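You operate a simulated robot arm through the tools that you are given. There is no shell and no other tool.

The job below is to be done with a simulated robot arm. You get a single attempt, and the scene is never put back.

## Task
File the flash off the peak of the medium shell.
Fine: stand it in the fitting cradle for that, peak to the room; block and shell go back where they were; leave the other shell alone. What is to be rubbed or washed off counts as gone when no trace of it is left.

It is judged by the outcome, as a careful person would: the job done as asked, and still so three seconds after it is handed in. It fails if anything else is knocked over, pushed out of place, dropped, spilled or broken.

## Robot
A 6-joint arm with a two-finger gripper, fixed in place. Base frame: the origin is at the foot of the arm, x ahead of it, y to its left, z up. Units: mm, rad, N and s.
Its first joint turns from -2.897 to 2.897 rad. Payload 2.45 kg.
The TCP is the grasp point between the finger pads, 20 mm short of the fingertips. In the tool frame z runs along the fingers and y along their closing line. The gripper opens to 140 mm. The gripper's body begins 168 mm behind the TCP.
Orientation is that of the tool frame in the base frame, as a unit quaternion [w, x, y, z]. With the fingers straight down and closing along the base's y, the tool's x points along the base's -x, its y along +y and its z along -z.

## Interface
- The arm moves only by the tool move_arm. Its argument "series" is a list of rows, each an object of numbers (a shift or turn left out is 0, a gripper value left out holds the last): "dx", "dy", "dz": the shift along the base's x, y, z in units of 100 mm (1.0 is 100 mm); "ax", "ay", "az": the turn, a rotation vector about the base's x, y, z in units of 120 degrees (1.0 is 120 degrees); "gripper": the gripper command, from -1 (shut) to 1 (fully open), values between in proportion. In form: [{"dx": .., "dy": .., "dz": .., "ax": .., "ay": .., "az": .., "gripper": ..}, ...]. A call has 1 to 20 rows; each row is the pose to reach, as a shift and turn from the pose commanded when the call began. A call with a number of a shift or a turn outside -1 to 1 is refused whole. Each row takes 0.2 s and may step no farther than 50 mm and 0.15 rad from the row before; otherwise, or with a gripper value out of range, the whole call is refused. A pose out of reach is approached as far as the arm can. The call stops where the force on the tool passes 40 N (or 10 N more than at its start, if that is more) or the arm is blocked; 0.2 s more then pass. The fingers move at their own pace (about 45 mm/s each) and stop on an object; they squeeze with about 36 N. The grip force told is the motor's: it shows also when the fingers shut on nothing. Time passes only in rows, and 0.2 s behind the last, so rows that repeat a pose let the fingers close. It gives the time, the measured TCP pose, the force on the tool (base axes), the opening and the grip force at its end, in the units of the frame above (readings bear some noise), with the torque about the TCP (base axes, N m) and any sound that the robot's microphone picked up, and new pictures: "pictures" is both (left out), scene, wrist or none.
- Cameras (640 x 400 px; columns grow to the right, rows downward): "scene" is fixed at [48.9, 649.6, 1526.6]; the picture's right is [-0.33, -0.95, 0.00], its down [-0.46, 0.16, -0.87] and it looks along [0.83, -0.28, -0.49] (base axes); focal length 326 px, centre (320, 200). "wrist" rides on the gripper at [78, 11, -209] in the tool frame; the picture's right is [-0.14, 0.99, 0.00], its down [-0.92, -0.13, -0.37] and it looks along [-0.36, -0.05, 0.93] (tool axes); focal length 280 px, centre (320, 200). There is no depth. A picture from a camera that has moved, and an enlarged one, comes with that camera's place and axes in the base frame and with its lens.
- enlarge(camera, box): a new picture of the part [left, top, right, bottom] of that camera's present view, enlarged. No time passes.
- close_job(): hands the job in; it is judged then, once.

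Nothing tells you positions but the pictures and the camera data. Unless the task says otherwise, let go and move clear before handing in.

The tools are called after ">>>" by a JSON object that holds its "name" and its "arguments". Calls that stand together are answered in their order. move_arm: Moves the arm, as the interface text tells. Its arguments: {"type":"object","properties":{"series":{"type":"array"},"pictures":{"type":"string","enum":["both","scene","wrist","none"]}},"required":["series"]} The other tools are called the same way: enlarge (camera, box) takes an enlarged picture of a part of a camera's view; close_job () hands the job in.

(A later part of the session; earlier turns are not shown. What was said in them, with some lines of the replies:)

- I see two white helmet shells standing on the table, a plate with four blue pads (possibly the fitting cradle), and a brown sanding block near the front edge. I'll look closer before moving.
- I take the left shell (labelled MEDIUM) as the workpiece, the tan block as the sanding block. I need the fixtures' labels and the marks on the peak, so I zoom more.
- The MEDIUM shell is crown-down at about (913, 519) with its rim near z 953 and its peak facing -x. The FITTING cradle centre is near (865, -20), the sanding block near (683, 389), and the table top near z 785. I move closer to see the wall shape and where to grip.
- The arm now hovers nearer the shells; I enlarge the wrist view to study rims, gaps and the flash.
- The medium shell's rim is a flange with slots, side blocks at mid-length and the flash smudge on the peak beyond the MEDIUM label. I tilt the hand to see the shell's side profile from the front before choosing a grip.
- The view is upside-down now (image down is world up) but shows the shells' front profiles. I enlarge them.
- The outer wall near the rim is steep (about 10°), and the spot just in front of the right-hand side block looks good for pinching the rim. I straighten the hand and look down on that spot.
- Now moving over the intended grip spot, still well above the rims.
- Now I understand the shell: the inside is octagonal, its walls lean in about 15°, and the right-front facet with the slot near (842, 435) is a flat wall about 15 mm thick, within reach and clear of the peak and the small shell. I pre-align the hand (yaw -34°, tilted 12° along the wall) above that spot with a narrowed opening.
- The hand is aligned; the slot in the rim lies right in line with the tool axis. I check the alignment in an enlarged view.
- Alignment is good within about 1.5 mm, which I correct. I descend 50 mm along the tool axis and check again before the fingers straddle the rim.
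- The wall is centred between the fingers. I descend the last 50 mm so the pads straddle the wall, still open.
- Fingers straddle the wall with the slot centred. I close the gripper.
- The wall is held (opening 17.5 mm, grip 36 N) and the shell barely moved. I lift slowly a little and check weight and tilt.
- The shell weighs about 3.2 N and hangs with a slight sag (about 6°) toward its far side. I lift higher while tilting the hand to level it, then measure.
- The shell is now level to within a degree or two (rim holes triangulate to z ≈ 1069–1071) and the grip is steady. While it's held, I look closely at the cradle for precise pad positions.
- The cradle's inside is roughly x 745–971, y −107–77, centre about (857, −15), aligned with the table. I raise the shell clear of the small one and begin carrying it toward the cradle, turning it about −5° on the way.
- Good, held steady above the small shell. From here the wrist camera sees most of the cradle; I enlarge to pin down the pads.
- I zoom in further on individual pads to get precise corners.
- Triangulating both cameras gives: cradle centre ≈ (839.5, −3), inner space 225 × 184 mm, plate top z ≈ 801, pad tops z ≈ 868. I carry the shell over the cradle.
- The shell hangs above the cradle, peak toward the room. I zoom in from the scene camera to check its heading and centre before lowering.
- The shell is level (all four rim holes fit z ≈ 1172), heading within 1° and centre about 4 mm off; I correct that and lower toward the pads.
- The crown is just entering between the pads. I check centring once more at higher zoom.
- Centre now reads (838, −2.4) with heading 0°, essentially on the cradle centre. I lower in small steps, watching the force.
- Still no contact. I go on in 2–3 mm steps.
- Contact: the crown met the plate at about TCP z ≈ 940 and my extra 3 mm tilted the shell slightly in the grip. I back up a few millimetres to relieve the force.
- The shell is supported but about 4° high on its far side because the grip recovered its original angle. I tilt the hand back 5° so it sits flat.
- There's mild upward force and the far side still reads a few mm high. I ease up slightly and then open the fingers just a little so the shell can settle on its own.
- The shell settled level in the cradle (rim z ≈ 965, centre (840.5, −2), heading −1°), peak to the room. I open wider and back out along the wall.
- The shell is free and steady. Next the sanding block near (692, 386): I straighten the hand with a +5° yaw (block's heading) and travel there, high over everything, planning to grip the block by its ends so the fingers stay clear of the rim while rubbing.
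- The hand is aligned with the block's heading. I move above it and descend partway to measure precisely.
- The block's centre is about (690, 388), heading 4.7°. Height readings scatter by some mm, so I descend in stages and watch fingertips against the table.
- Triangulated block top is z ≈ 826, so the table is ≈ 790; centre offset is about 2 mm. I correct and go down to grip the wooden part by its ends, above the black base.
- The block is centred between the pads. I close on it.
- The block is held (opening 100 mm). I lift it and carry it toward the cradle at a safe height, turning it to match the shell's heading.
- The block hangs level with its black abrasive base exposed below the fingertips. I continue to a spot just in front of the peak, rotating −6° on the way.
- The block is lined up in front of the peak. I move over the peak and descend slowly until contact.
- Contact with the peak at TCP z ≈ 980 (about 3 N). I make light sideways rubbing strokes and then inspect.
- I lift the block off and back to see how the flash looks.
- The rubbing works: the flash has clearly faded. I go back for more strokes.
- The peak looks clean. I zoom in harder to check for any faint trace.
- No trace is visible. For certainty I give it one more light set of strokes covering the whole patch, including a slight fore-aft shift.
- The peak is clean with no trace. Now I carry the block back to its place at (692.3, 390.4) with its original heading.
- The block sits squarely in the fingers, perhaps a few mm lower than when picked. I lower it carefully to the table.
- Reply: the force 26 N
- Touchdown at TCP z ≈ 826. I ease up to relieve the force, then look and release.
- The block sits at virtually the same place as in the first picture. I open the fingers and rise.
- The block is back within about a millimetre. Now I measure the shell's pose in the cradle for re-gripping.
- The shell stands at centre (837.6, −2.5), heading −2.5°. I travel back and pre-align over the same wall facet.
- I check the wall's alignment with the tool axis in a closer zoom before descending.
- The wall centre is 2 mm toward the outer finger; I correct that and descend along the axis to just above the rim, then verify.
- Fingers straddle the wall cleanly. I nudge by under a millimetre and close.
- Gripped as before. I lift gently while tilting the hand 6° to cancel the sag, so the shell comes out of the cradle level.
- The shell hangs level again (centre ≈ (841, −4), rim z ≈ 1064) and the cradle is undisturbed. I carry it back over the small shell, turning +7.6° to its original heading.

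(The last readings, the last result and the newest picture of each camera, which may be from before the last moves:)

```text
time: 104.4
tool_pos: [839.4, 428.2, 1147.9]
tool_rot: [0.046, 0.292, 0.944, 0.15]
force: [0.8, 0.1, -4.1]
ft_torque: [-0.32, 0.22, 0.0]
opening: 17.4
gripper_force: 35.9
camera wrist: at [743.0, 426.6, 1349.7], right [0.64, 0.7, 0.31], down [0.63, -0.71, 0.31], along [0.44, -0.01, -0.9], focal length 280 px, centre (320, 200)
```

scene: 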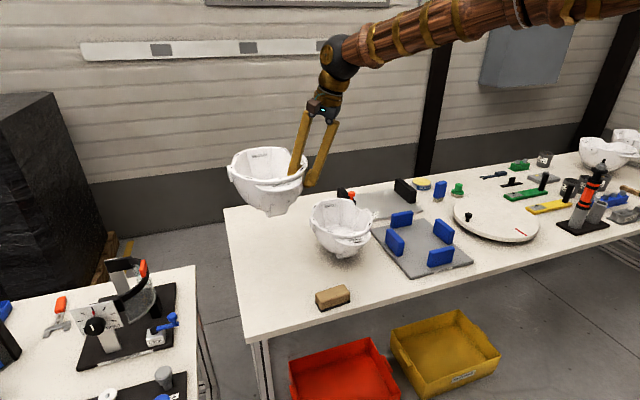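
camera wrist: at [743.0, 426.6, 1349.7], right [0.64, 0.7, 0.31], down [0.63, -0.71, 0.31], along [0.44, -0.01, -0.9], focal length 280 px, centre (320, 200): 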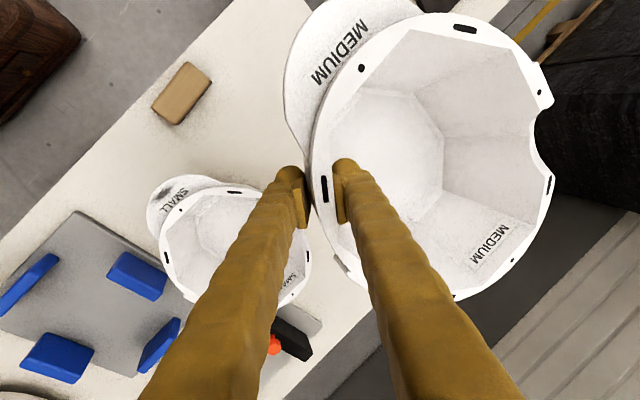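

Reached the original spot from above. I lower 100 mm over the original position and verify heading and position.

>>> {"name": "move_arm", "arguments": {"series": [{"dx": 0.05, "dy": 0.05, "dz": -0.05, "gripper": -1}, {"dx": 0.104, "dy": 0.109, "dz": -0.2, "gripper": -1}, {"dx": 0.104, "dy": 0.109, "dz": -0.45, "gripper": -1}, {"dx": 0.104, "dy": 0.109, "dz": -0.7, "gripper": -1}, {"dx": 0.104, "dy": 0.109, "dz": -0.9, "gripper": -1}, {"dx": 0.104, "dy": 0.109, "dz": -1.0, "gripper": -1}, {"dx": 0.104, "dy": 0.109, "dz": -1.0, "gripper": -1}]}}

>>> {"name": "enlarge", "arguments": {"camera": "scene", "box": [220, 160, 320, 240]}}

>>> {"name": "enlarge", "arguments": {"camera": "wrist", "box": [200, 150, 360, 280]}}

```text
time: 106.0
tool_pos: [849.6, 438.7, 1047.1]
tool_rot: [0.046, 0.291, 0.944, 0.149]
force: [0.7, 0.4, -3.3]
ft_torque: [-0.27, 0.22, 0.01]
opening: 17.1
gripper_force: 35.7
camera wrist: at [753.4, 436.6, 1250.3], right [0.64, 0.7, 0.31], down [0.63, -0.71, 0.31], along [0.44, -0.01, -0.9], focal length 280 px, centre (320, 200)
```

scene: 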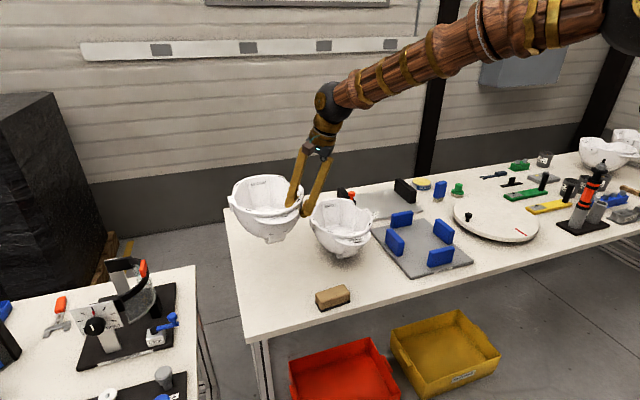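
wrist: 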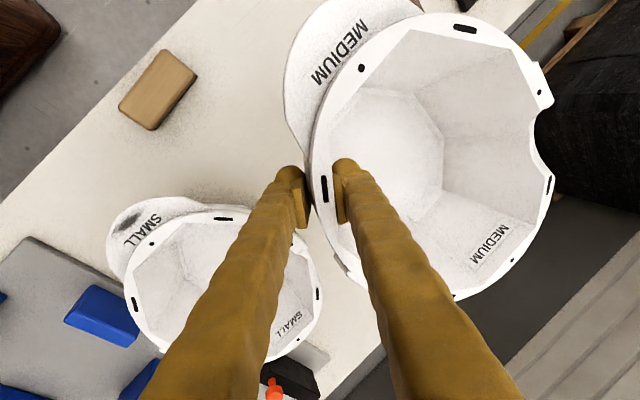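

```text
5.00 times, centred on (270, 200) of scene
camera zoom: at [48.9, 649.6, 1526.6], right [-0.33, -0.95, 0.0], down [-0.46, 0.16, -0.87], along [0.83, -0.28, -0.49], focal length 1633 px, centre (570, 200)
```

zoom: 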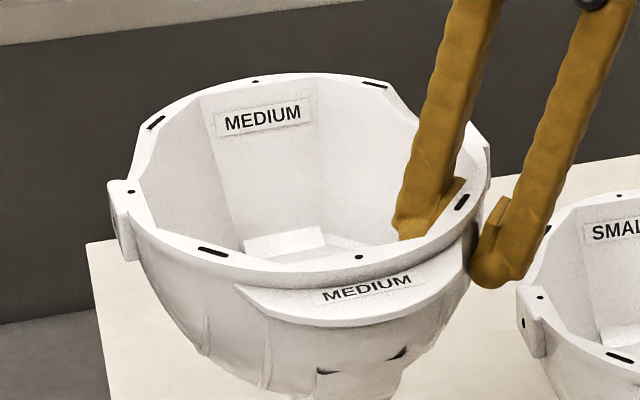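

```text
3.08 times, centred on (280, 215) of wrist
camera zoom: at [753.4, 436.6, 1250.3], right [0.64, 0.7, 0.31], down [0.63, -0.71, 0.31], along [0.44, -0.01, -0.9], focal length 863 px, centre (443, 154)
```

zoom: 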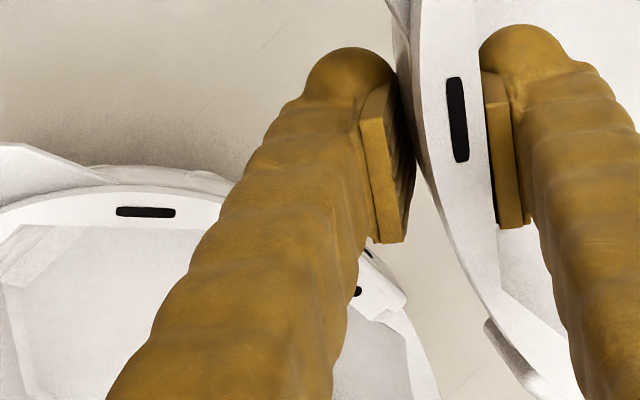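

Hanging centre (913.5, 518.5), heading 3.5°, versus the original (912, 520.4), 5.15°. I turn it +1.2° and lower to just above the table.

>>> {"name": "move_arm", "arguments": {"series": [{"dz": -0.15, "az": 0.005, "gripper": -1}, {"dz": -0.35, "az": 0.01, "gripper": -1}, {"dz": -0.55, "az": 0.01, "gripper": -1}, {"dz": -0.75, "az": 0.01, "gripper": -1}, {"dz": -0.9, "az": 0.01, "gripper": -1}, {"dz": -1.0, "az": 0.01, "gripper": -1}, {"dz": -1.0, "az": 0.01, "gripper": -1}]}}

>>> {"name": "enlarge", "arguments": {"camera": "scene", "box": [225, 195, 315, 280]}}

```text
time: 107.6
tool_pos: [848.8, 438.4, 948.5]
tool_rot: [0.044, 0.282, 0.947, 0.151]
force: [-0.4, -0.3, -3.1]
ft_torque: [-0.27, 0.24, -0.04]
opening: 17.4
gripper_force: 35.4
camera wrist: at [752.8, 434.7, 1151.0], right [0.63, 0.71, 0.31], down [0.64, -0.7, 0.31], along [0.44, 0.0, -0.9], focal length 280 px, centre (320, 200)
```

scene: 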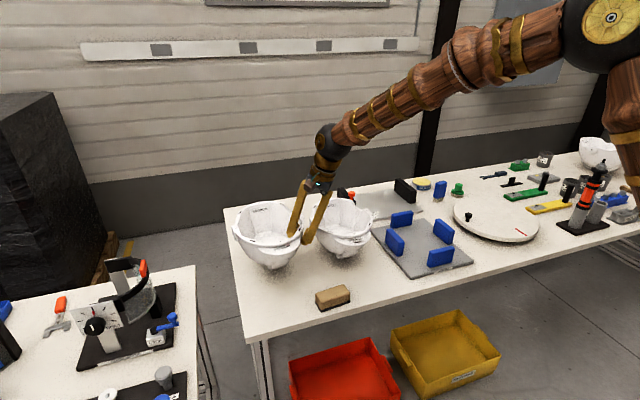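
wrist: 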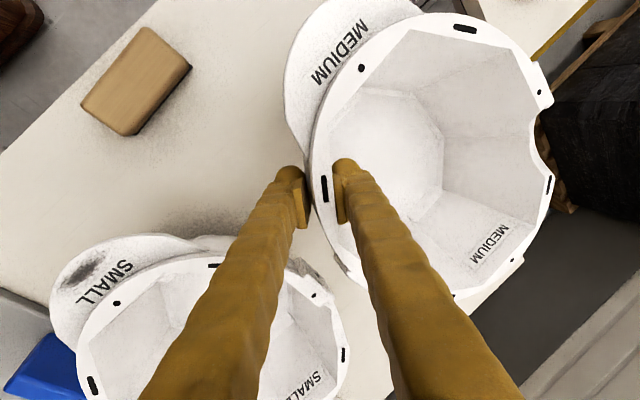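

```text
4.71 times, centred on (270, 238) of scene
camera zoom: at [48.9, 649.6, 1526.6], right [-0.33, -0.95, 0.0], down [-0.46, 0.16, -0.87], along [0.83, -0.28, -0.49], focal length 1537 px, centre (555, 24)
```

zoom: 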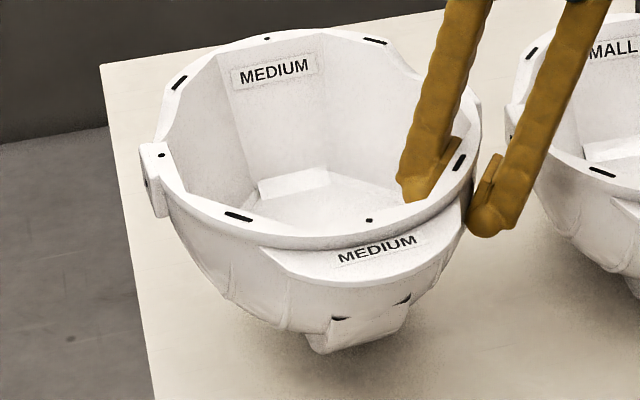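

Projected straight down, the rim holes now fall within 1–2 mm of their original picture positions. I lower slowly to touch.

>>> {"name": "move_arm", "arguments": {"series": [{"dz": -0.04, "gripper": -1}, {"dz": -0.08, "gripper": -1}, {"dz": -0.12, "gripper": -1}, {"dz": -0.15, "gripper": -1}, {"dz": -0.15, "gripper": -1}], "pictures": "none"}}

>>> {"name": "move_arm", "arguments": {"series": [{"dz": -0.01, "gripper": -1}, {"dz": -0.02, "gripper": -1}, {"dz": -0.02, "gripper": -1}], "pictures": "none"}}

```text
time: 108.8
tool_pos: [850.2, 438.1, 933.7]
tool_rot: [0.045, 0.281, 0.947, 0.15]
force: [-1.8, 0.1, -2.7]
ft_torque: [-0.28, 0.26, 0.0]
opening: 17.6
gripper_force: 36.2
```

```text
time: 109.6
tool_pos: [848.0, 440.5, 932.3]
tool_rot: [0.045, 0.282, 0.947, 0.15]
force: [-0.8, 0.0, -3.6]
ft_torque: [-0.29, 0.22, 0.01]
opening: 17.2
gripper_force: 36.3
```

>>> {"name": "move_arm", "arguments": {"series": [{"dz": -0.01, "gripper": -1}, {"dz": -0.015, "gripper": -1}, {"dz": -0.015, "gripper": -1}], "pictures": "none"}}

```text
time: 110.4
tool_pos: [849.5, 439.1, 929.5]
tool_rot: [0.045, 0.281, 0.947, 0.15]
force: [-0.2, 0.2, -4.2]
ft_torque: [-0.24, 0.21, -0.02]
opening: 17.3
gripper_force: 35.8
```

>>> {"name": "move_arm", "arguments": {"series": [{"dz": -0.01, "gripper": -1}, {"dz": -0.01, "gripper": -1}], "pictures": "none"}}

>>> {"name": "enlarge", "arguments": {"camera": "scene", "box": [225, 195, 315, 280]}}

```text
time: 111.0
tool_pos: [848.8, 438.2, 930.0]
tool_rot: [0.045, 0.281, 0.947, 0.15]
force: [0.8, -0.8, -3.0]
ft_torque: [-0.26, 0.18, -0.01]
opening: 17.4
gripper_force: 36.1
```

```text
4.71 times, centred on (270, 238) of scene
camera zoom: at [48.9, 649.6, 1526.6], right [-0.33, -0.95, 0.0], down [-0.46, 0.16, -0.87], along [0.83, -0.28, -0.49], focal length 1537 px, centre (555, 24)
```

zoom: 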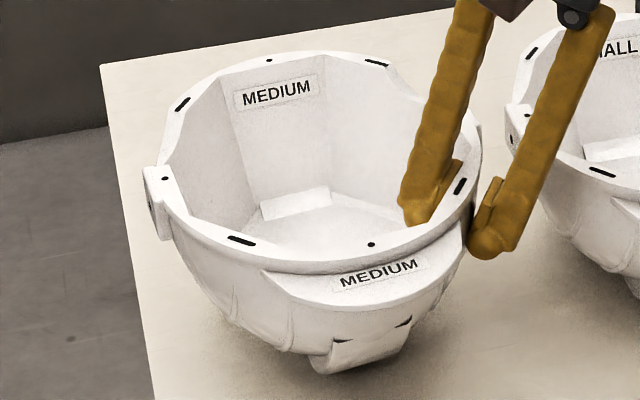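

>>> {"name": "move_arm", "arguments": {"series": [{"dz": -0.01, "gripper": -1}, {"dz": -0.01, "gripper": -1}], "pictures": "none"}}

>>> {"name": "move_arm", "arguments": {"series": [{"dz": -0.01, "gripper": -1}, {"dz": -0.01, "gripper": -1}], "pictures": "none"}}

```text
time: 111.6
tool_pos: [850.3, 439.6, 929.0]
tool_rot: [0.045, 0.281, 0.947, 0.15]
force: [-0.1, 0.0, -3.7]
ft_torque: [-0.27, 0.23, -0.03]
opening: 17.4
gripper_force: 36.1
```

```text
time: 112.2
tool_pos: [849.7, 439.0, 928.5]
tool_rot: [0.044, 0.282, 0.946, 0.151]
force: [-0.8, -1.2, 0.2]
ft_torque: [-0.18, -0.09, -0.1]
opening: 17.6
gripper_force: 36.1
```

Touchdown with just the shell's own weight on the table. I check the pose before letting go.

>>> {"name": "enlarge", "arguments": {"camera": "scene", "box": [225, 195, 315, 280]}}

```text
4.71 times, centred on (270, 238) of scene
camera zoom: at [48.9, 649.6, 1526.6], right [-0.33, -0.95, 0.0], down [-0.46, 0.16, -0.87], along [0.83, -0.28, -0.49], focal length 1537 px, centre (555, 24)
```

zoom: 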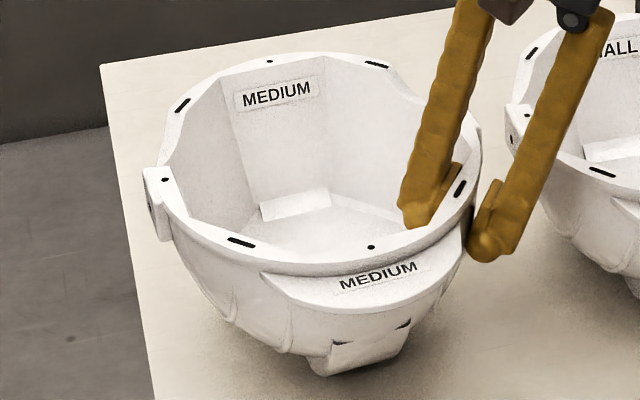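

The shell matches its original picture within about 1–2 mm, with roughly 0.6° of heading to add. I turn it that little and then open the fingers gradually.

>>> {"name": "move_arm", "arguments": {"series": [{"dx": 0.004, "dy": -0.0035, "az": 0.0025, "gripper": -1}, {"dx": 0.008, "dy": -0.007, "az": 0.005, "gripper": -1}, {"dx": 0.008, "dy": -0.007, "az": 0.005, "gripper": -1}], "pictures": "none"}}

>>> {"name": "enlarge", "arguments": {"camera": "scene", "box": [225, 195, 315, 280]}}

```text
time: 113.0
tool_pos: [849.7, 440.2, 927.3]
tool_rot: [0.044, 0.276, 0.948, 0.15]
force: [-0.7, 0.2, -2.9]
ft_torque: [-0.28, 0.23, -0.01]
opening: 17.3
gripper_force: 35.5
```

```text
4.71 times, centred on (270, 238) of scene
camera zoom: at [48.9, 649.6, 1526.6], right [-0.33, -0.95, 0.0], down [-0.46, 0.16, -0.87], along [0.83, -0.28, -0.49], focal length 1537 px, centre (555, 24)
```

zoom: 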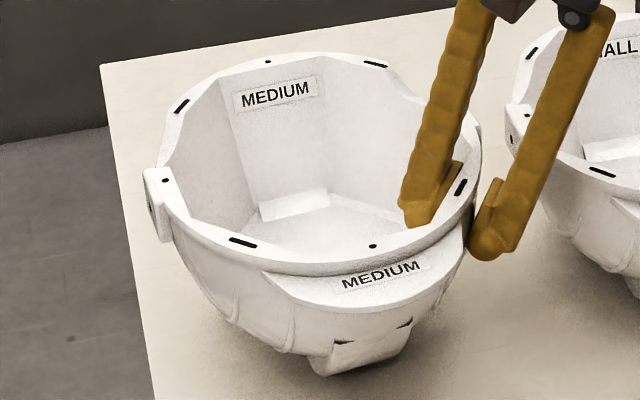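

Now the holes match the originals. I lower the last millimetre until it bears on the table, then open slowly.

>>> {"name": "move_arm", "arguments": {"series": [{"dz": -0.007, "gripper": -1}, {"dz": -0.012, "gripper": -1}, {"dz": -0.012, "gripper": -1}], "pictures": "none"}}

```text
time: 113.8
tool_pos: [849.3, 438.7, 925.8]
tool_rot: [0.044, 0.277, 0.948, 0.151]
force: [0.0, -4.0, 8.7]
ft_torque: [-0.06, -0.11, -0.06]
opening: 17.1
gripper_force: 35.8
```

>>> {"name": "move_arm", "arguments": {"series": [{"dz": 0.005, "gripper": -1}, {"dz": 0.006, "gripper": -1}], "pictures": "none"}}

>>> {"name": "enlarge", "arguments": {"camera": "scene", "box": [225, 195, 315, 280]}}

```text
time: 114.4
tool_pos: [848.5, 437.9, 927.0]
tool_rot: [0.045, 0.277, 0.948, 0.151]
force: [-1.1, -4.7, 10.7]
ft_torque: [-0.09, -0.03, -0.09]
opening: 17.4
gripper_force: 35.8
```

```text
4.71 times, centred on (270, 238) of scene
camera zoom: at [48.9, 649.6, 1526.6], right [-0.33, -0.95, 0.0], down [-0.46, 0.16, -0.87], along [0.83, -0.28, -0.49], focal length 1537 px, centre (555, 24)
```

zoom: 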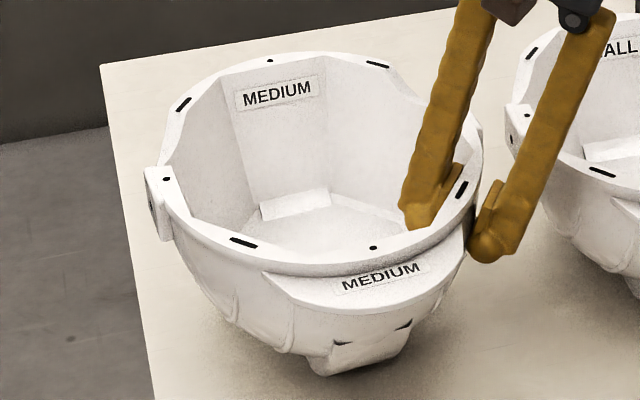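

>>> {"name": "move_arm", "arguments": {"series": [{"dz": 0.005, "gripper": -1}, {"dz": 0.008, "gripper": -1}, {"dz": 0.008, "gripper": -1}], "pictures": "none"}}

```text
time: 115.2
tool_pos: [849.1, 438.1, 927.2]
tool_rot: [0.043, 0.276, 0.948, 0.15]
force: [0.0, 0.5, -2.4]
ft_torque: [-0.21, 0.13, 0.04]
opening: 17.0
gripper_force: 35.6
```

Force is now near the shell's own weight, so it rests lightly on the table. I open the fingers step by step.

>>> {"name": "move_arm", "arguments": {"series": [{"gripper": -0.74}, {"gripper": -0.72}, {"gripper": -0.69}, {"gripper": -0.66}, {"gripper": -0.62}, {"gripper": -0.58}, {"gripper": -0.58}]}}

>>> {"name": "enlarge", "arguments": {"camera": "scene", "box": [225, 195, 315, 280]}}

>>> {"name": "enlarge", "arguments": {"camera": "wrist", "box": [240, 100, 400, 260]}}

```text
time: 116.8
tool_pos: [849.7, 438.0, 927.1]
tool_rot: [0.043, 0.277, 0.948, 0.15]
force: [-0.4, 0.3, 0.4]
ft_torque: [0.0, -0.01, -0.05]
opening: 29.3
gripper_force: 0.1
camera wrist: at [753.9, 433.0, 1130.1], right [0.62, 0.72, 0.31], down [0.65, -0.69, 0.31], along [0.44, 0.01, -0.9], focal length 280 px, centre (320, 200)
```

scene: 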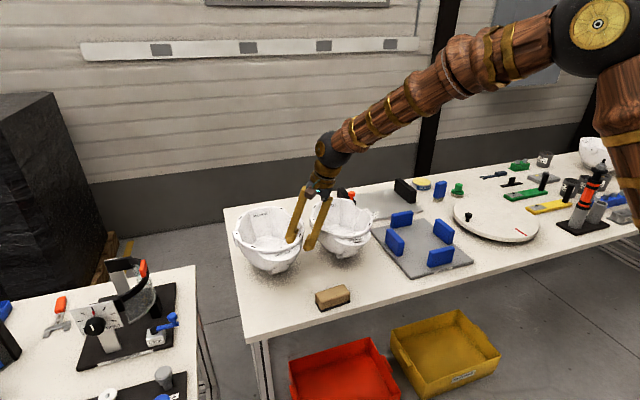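
wrist: 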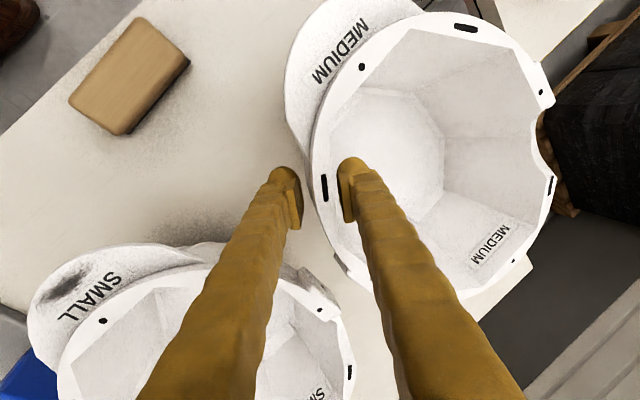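

```text
4.71 times, centred on (270, 238) of scene
camera zoom: at [48.9, 649.6, 1526.6], right [-0.33, -0.95, 0.0], down [-0.46, 0.16, -0.87], along [0.83, -0.28, -0.49], focal length 1537 px, centre (555, 24)
```

zoom: 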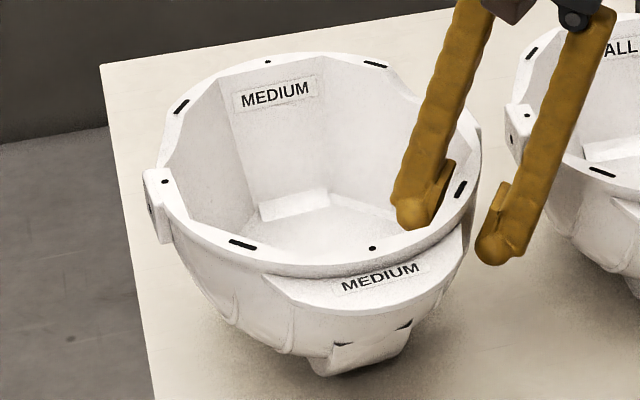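

```text
2.50 times, centred on (320, 180) of wrist
camera zoom: at [753.9, 433.0, 1130.1], right [0.62, 0.72, 0.31], down [0.65, -0.69, 0.31], along [0.44, 0.01, -0.9], focal length 701 px, centre (320, 250)
```

zoom: 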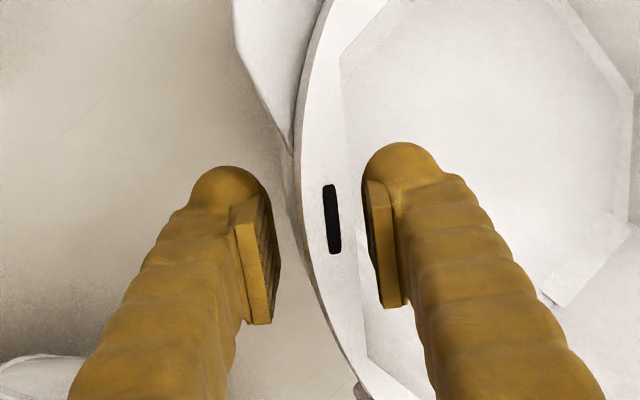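

Released, and the shell sits exactly where it was in the first picture (rim holes match within a pixel). I open wider and withdraw along the wall.

>>> {"name": "move_arm", "arguments": {"series": [{"gripper": -0.45}, {"gripper": -0.3}, {"gripper": -0.25}, {"dx": -0.026, "dy": -0.041, "dz": 0.194, "gripper": -0.25}, {"dx": -0.052, "dy": -0.082, "dz": 0.388, "gripper": -0.25}, {"dx": -0.078, "dy": -0.122, "dz": 0.582, "gripper": -0.25}, {"dx": -0.104, "dy": -0.163, "dz": 0.776, "gripper": -0.25}, {"dx": -0.13, "dy": -0.204, "dz": 0.97, "gripper": -0.25}, {"dx": -0.13, "dy": -0.204, "dz": 0.97, "gripper": -0.25}]}}

>>> {"name": "enlarge", "arguments": {"camera": "scene", "box": [225, 195, 315, 280]}}

>>> {"name": "enlarge", "arguments": {"camera": "scene", "box": [305, 190, 385, 260]}}

```text
time: 118.8
tool_pos: [836.1, 419.1, 1023.9]
tool_rot: [0.043, 0.277, 0.948, 0.151]
force: [-0.2, -0.3, 1.0]
ft_torque: [-0.02, -0.01, 0.02]
opening: 52.3
gripper_force: 0.1
camera wrist: at [740.6, 413.2, 1227.1], right [0.62, 0.72, 0.31], down [0.65, -0.69, 0.31], along [0.44, 0.01, -0.9], focal length 280 px, centre (320, 200)
```

scene: 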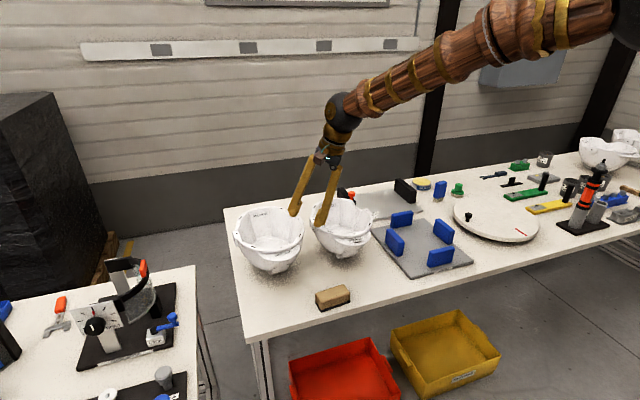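
wrist: 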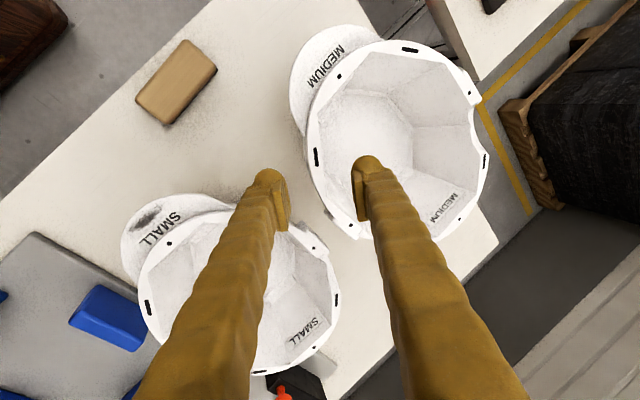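

```text
4.71 times, centred on (270, 238) of scene
camera zoom: at [48.9, 649.6, 1526.6], right [-0.33, -0.95, 0.0], down [-0.46, 0.16, -0.87], along [0.83, -0.28, -0.49], focal length 1537 px, centre (555, 24)
```

zoom: 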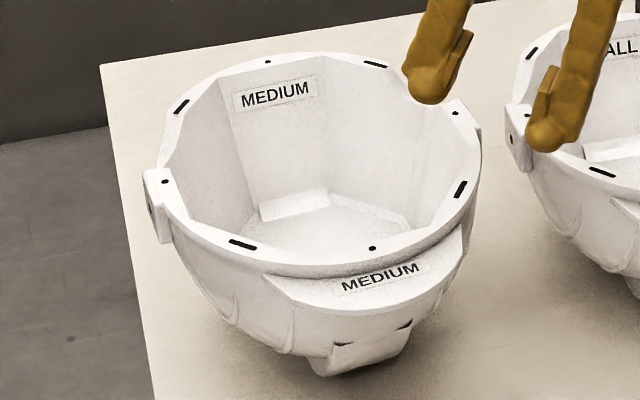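

```text
5.71 times, centred on (345, 225) of scene
camera zoom: at [48.9, 649.6, 1526.6], right [-0.33, -0.95, 0.0], down [-0.46, 0.16, -0.87], along [0.83, -0.28, -0.49], focal length 1866 px, centre (177, 57)
```

zoom: 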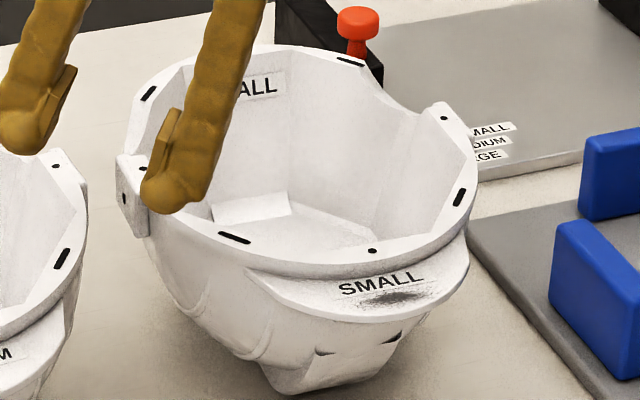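

Both shells stand properly; the small one is untouched. I check the peak once more and move the arm clear.

>>> {"name": "enlarge", "arguments": {"camera": "wrist", "box": [280, 15, 380, 110]}}

>>> {"name": "move_arm", "arguments": {"series": [{"dz": 0.3, "gripper": -0.25}, {"dz": 0.6, "gripper": -0.25}, {"dz": 0.9, "dx": -0.2, "gripper": -0.25}, {"dz": 1.0, "dx": -0.5, "gripper": -0.25}, {"dz": 1.0, "dx": -0.9, "gripper": -0.25}, {"dz": 1.0, "dx": -1.0, "gripper": -0.25}, {"dz": 1.0, "dx": -1.0, "gripper": -0.25}]}}

>>> {"name": "enlarge", "arguments": {"camera": "scene", "box": [225, 195, 315, 280]}}

>>> {"name": "enlarge", "arguments": {"camera": "scene", "box": [260, 230, 310, 270]}}

```text
4.21 times, centred on (330, 62) of wrist
camera zoom: at [740.6, 413.2, 1227.1], right [0.62, 0.72, 0.31], down [0.65, -0.69, 0.31], along [0.44, 0.01, -0.9], focal length 1181 px, centre (278, 779)
```

zoom: 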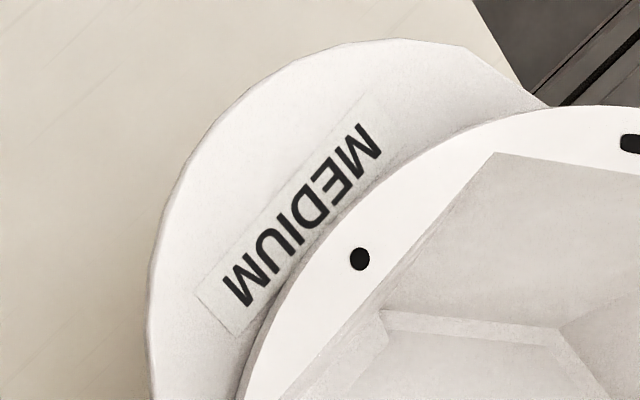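

```text
time: 120.4
tool_pos: [736.8, 418.2, 1125.5]
tool_rot: [0.043, 0.276, 0.948, 0.15]
force: [-0.2, 0.2, 0.4]
ft_torque: [-0.02, 0.0, -0.01]
opening: 52.2
gripper_force: 0.0
camera wrist: at [640.8, 412.3, 1327.7], right [0.62, 0.72, 0.31], down [0.65, -0.69, 0.31], along [0.44, 0.01, -0.9], focal length 280 px, centre (320, 200)
```

scene: 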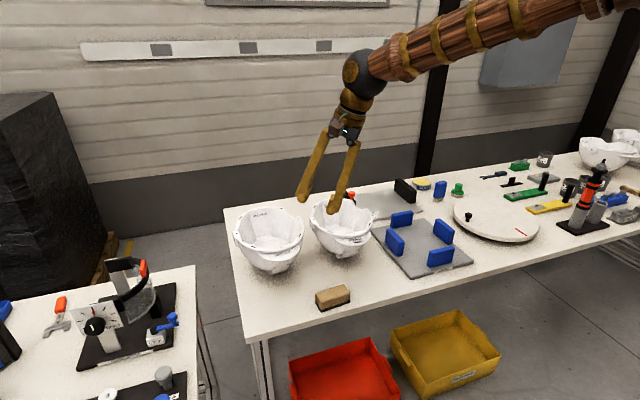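
wrist: 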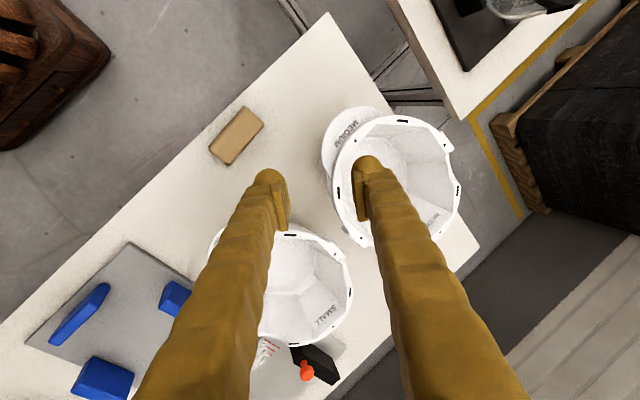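

```text
4.71 times, centred on (270, 238) of scene
camera zoom: at [48.9, 649.6, 1526.6], right [-0.33, -0.95, 0.0], down [-0.46, 0.16, -0.87], along [0.83, -0.28, -0.49], focal length 1537 px, centre (555, 24)
```

zoom: 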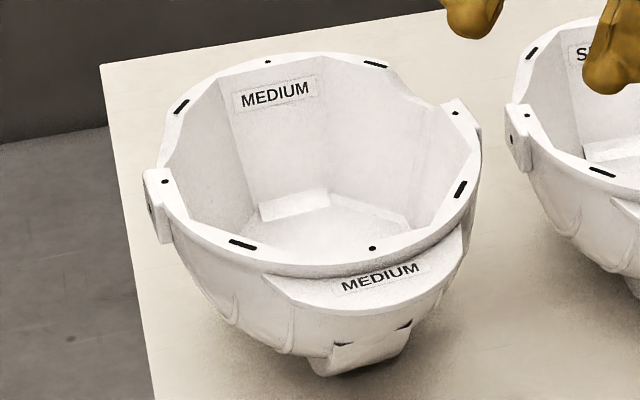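

```text
10.00 times, centred on (285, 250) of scene
camera zoom: at [48.9, 649.6, 1526.6], right [-0.33, -0.95, 0.0], down [-0.46, 0.16, -0.87], along [0.83, -0.28, -0.49], focal length 3265 px, centre (670, -300)
```

zoom: 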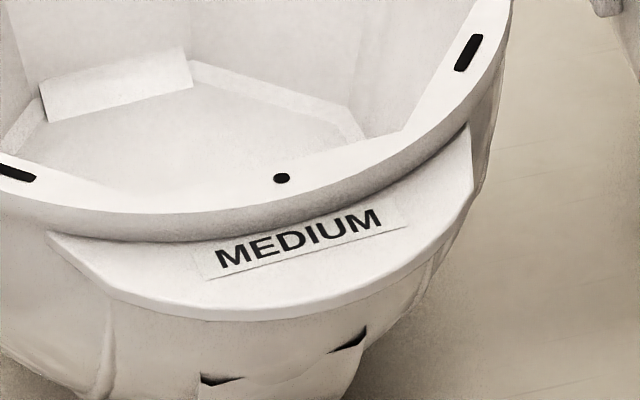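

The medium shell's peak is clean. The shell and the block are back where they started, and the cradle and the small shell haven't moved. The arm is empty and clear of the table, so I hand the job in.

>>> {"name": "close_job", "arguments": {}}

```text
The job is handed in.
```

The flash is off the medium shell's peak, and zoomed views from both cameras show no trace left. I filed it with the sanding block while the shell stood in the fitting cradle, peak to the room.

- **Shell:** it is back on the table where it stood. Its rim holes match the first picture to within about a millimetre.
- **Block:** it is back in its place, also within about a millimetre.
- **Everything else:** I did not touch the small shell, and the pictures show it and the cradle where they were. Nothing was knocked over or dropped.

While I was setting the shell into the cradle it tipped a few degrees, because I pressed about 3 mm too far. It settled level when I let go, and I saw no mark on it.
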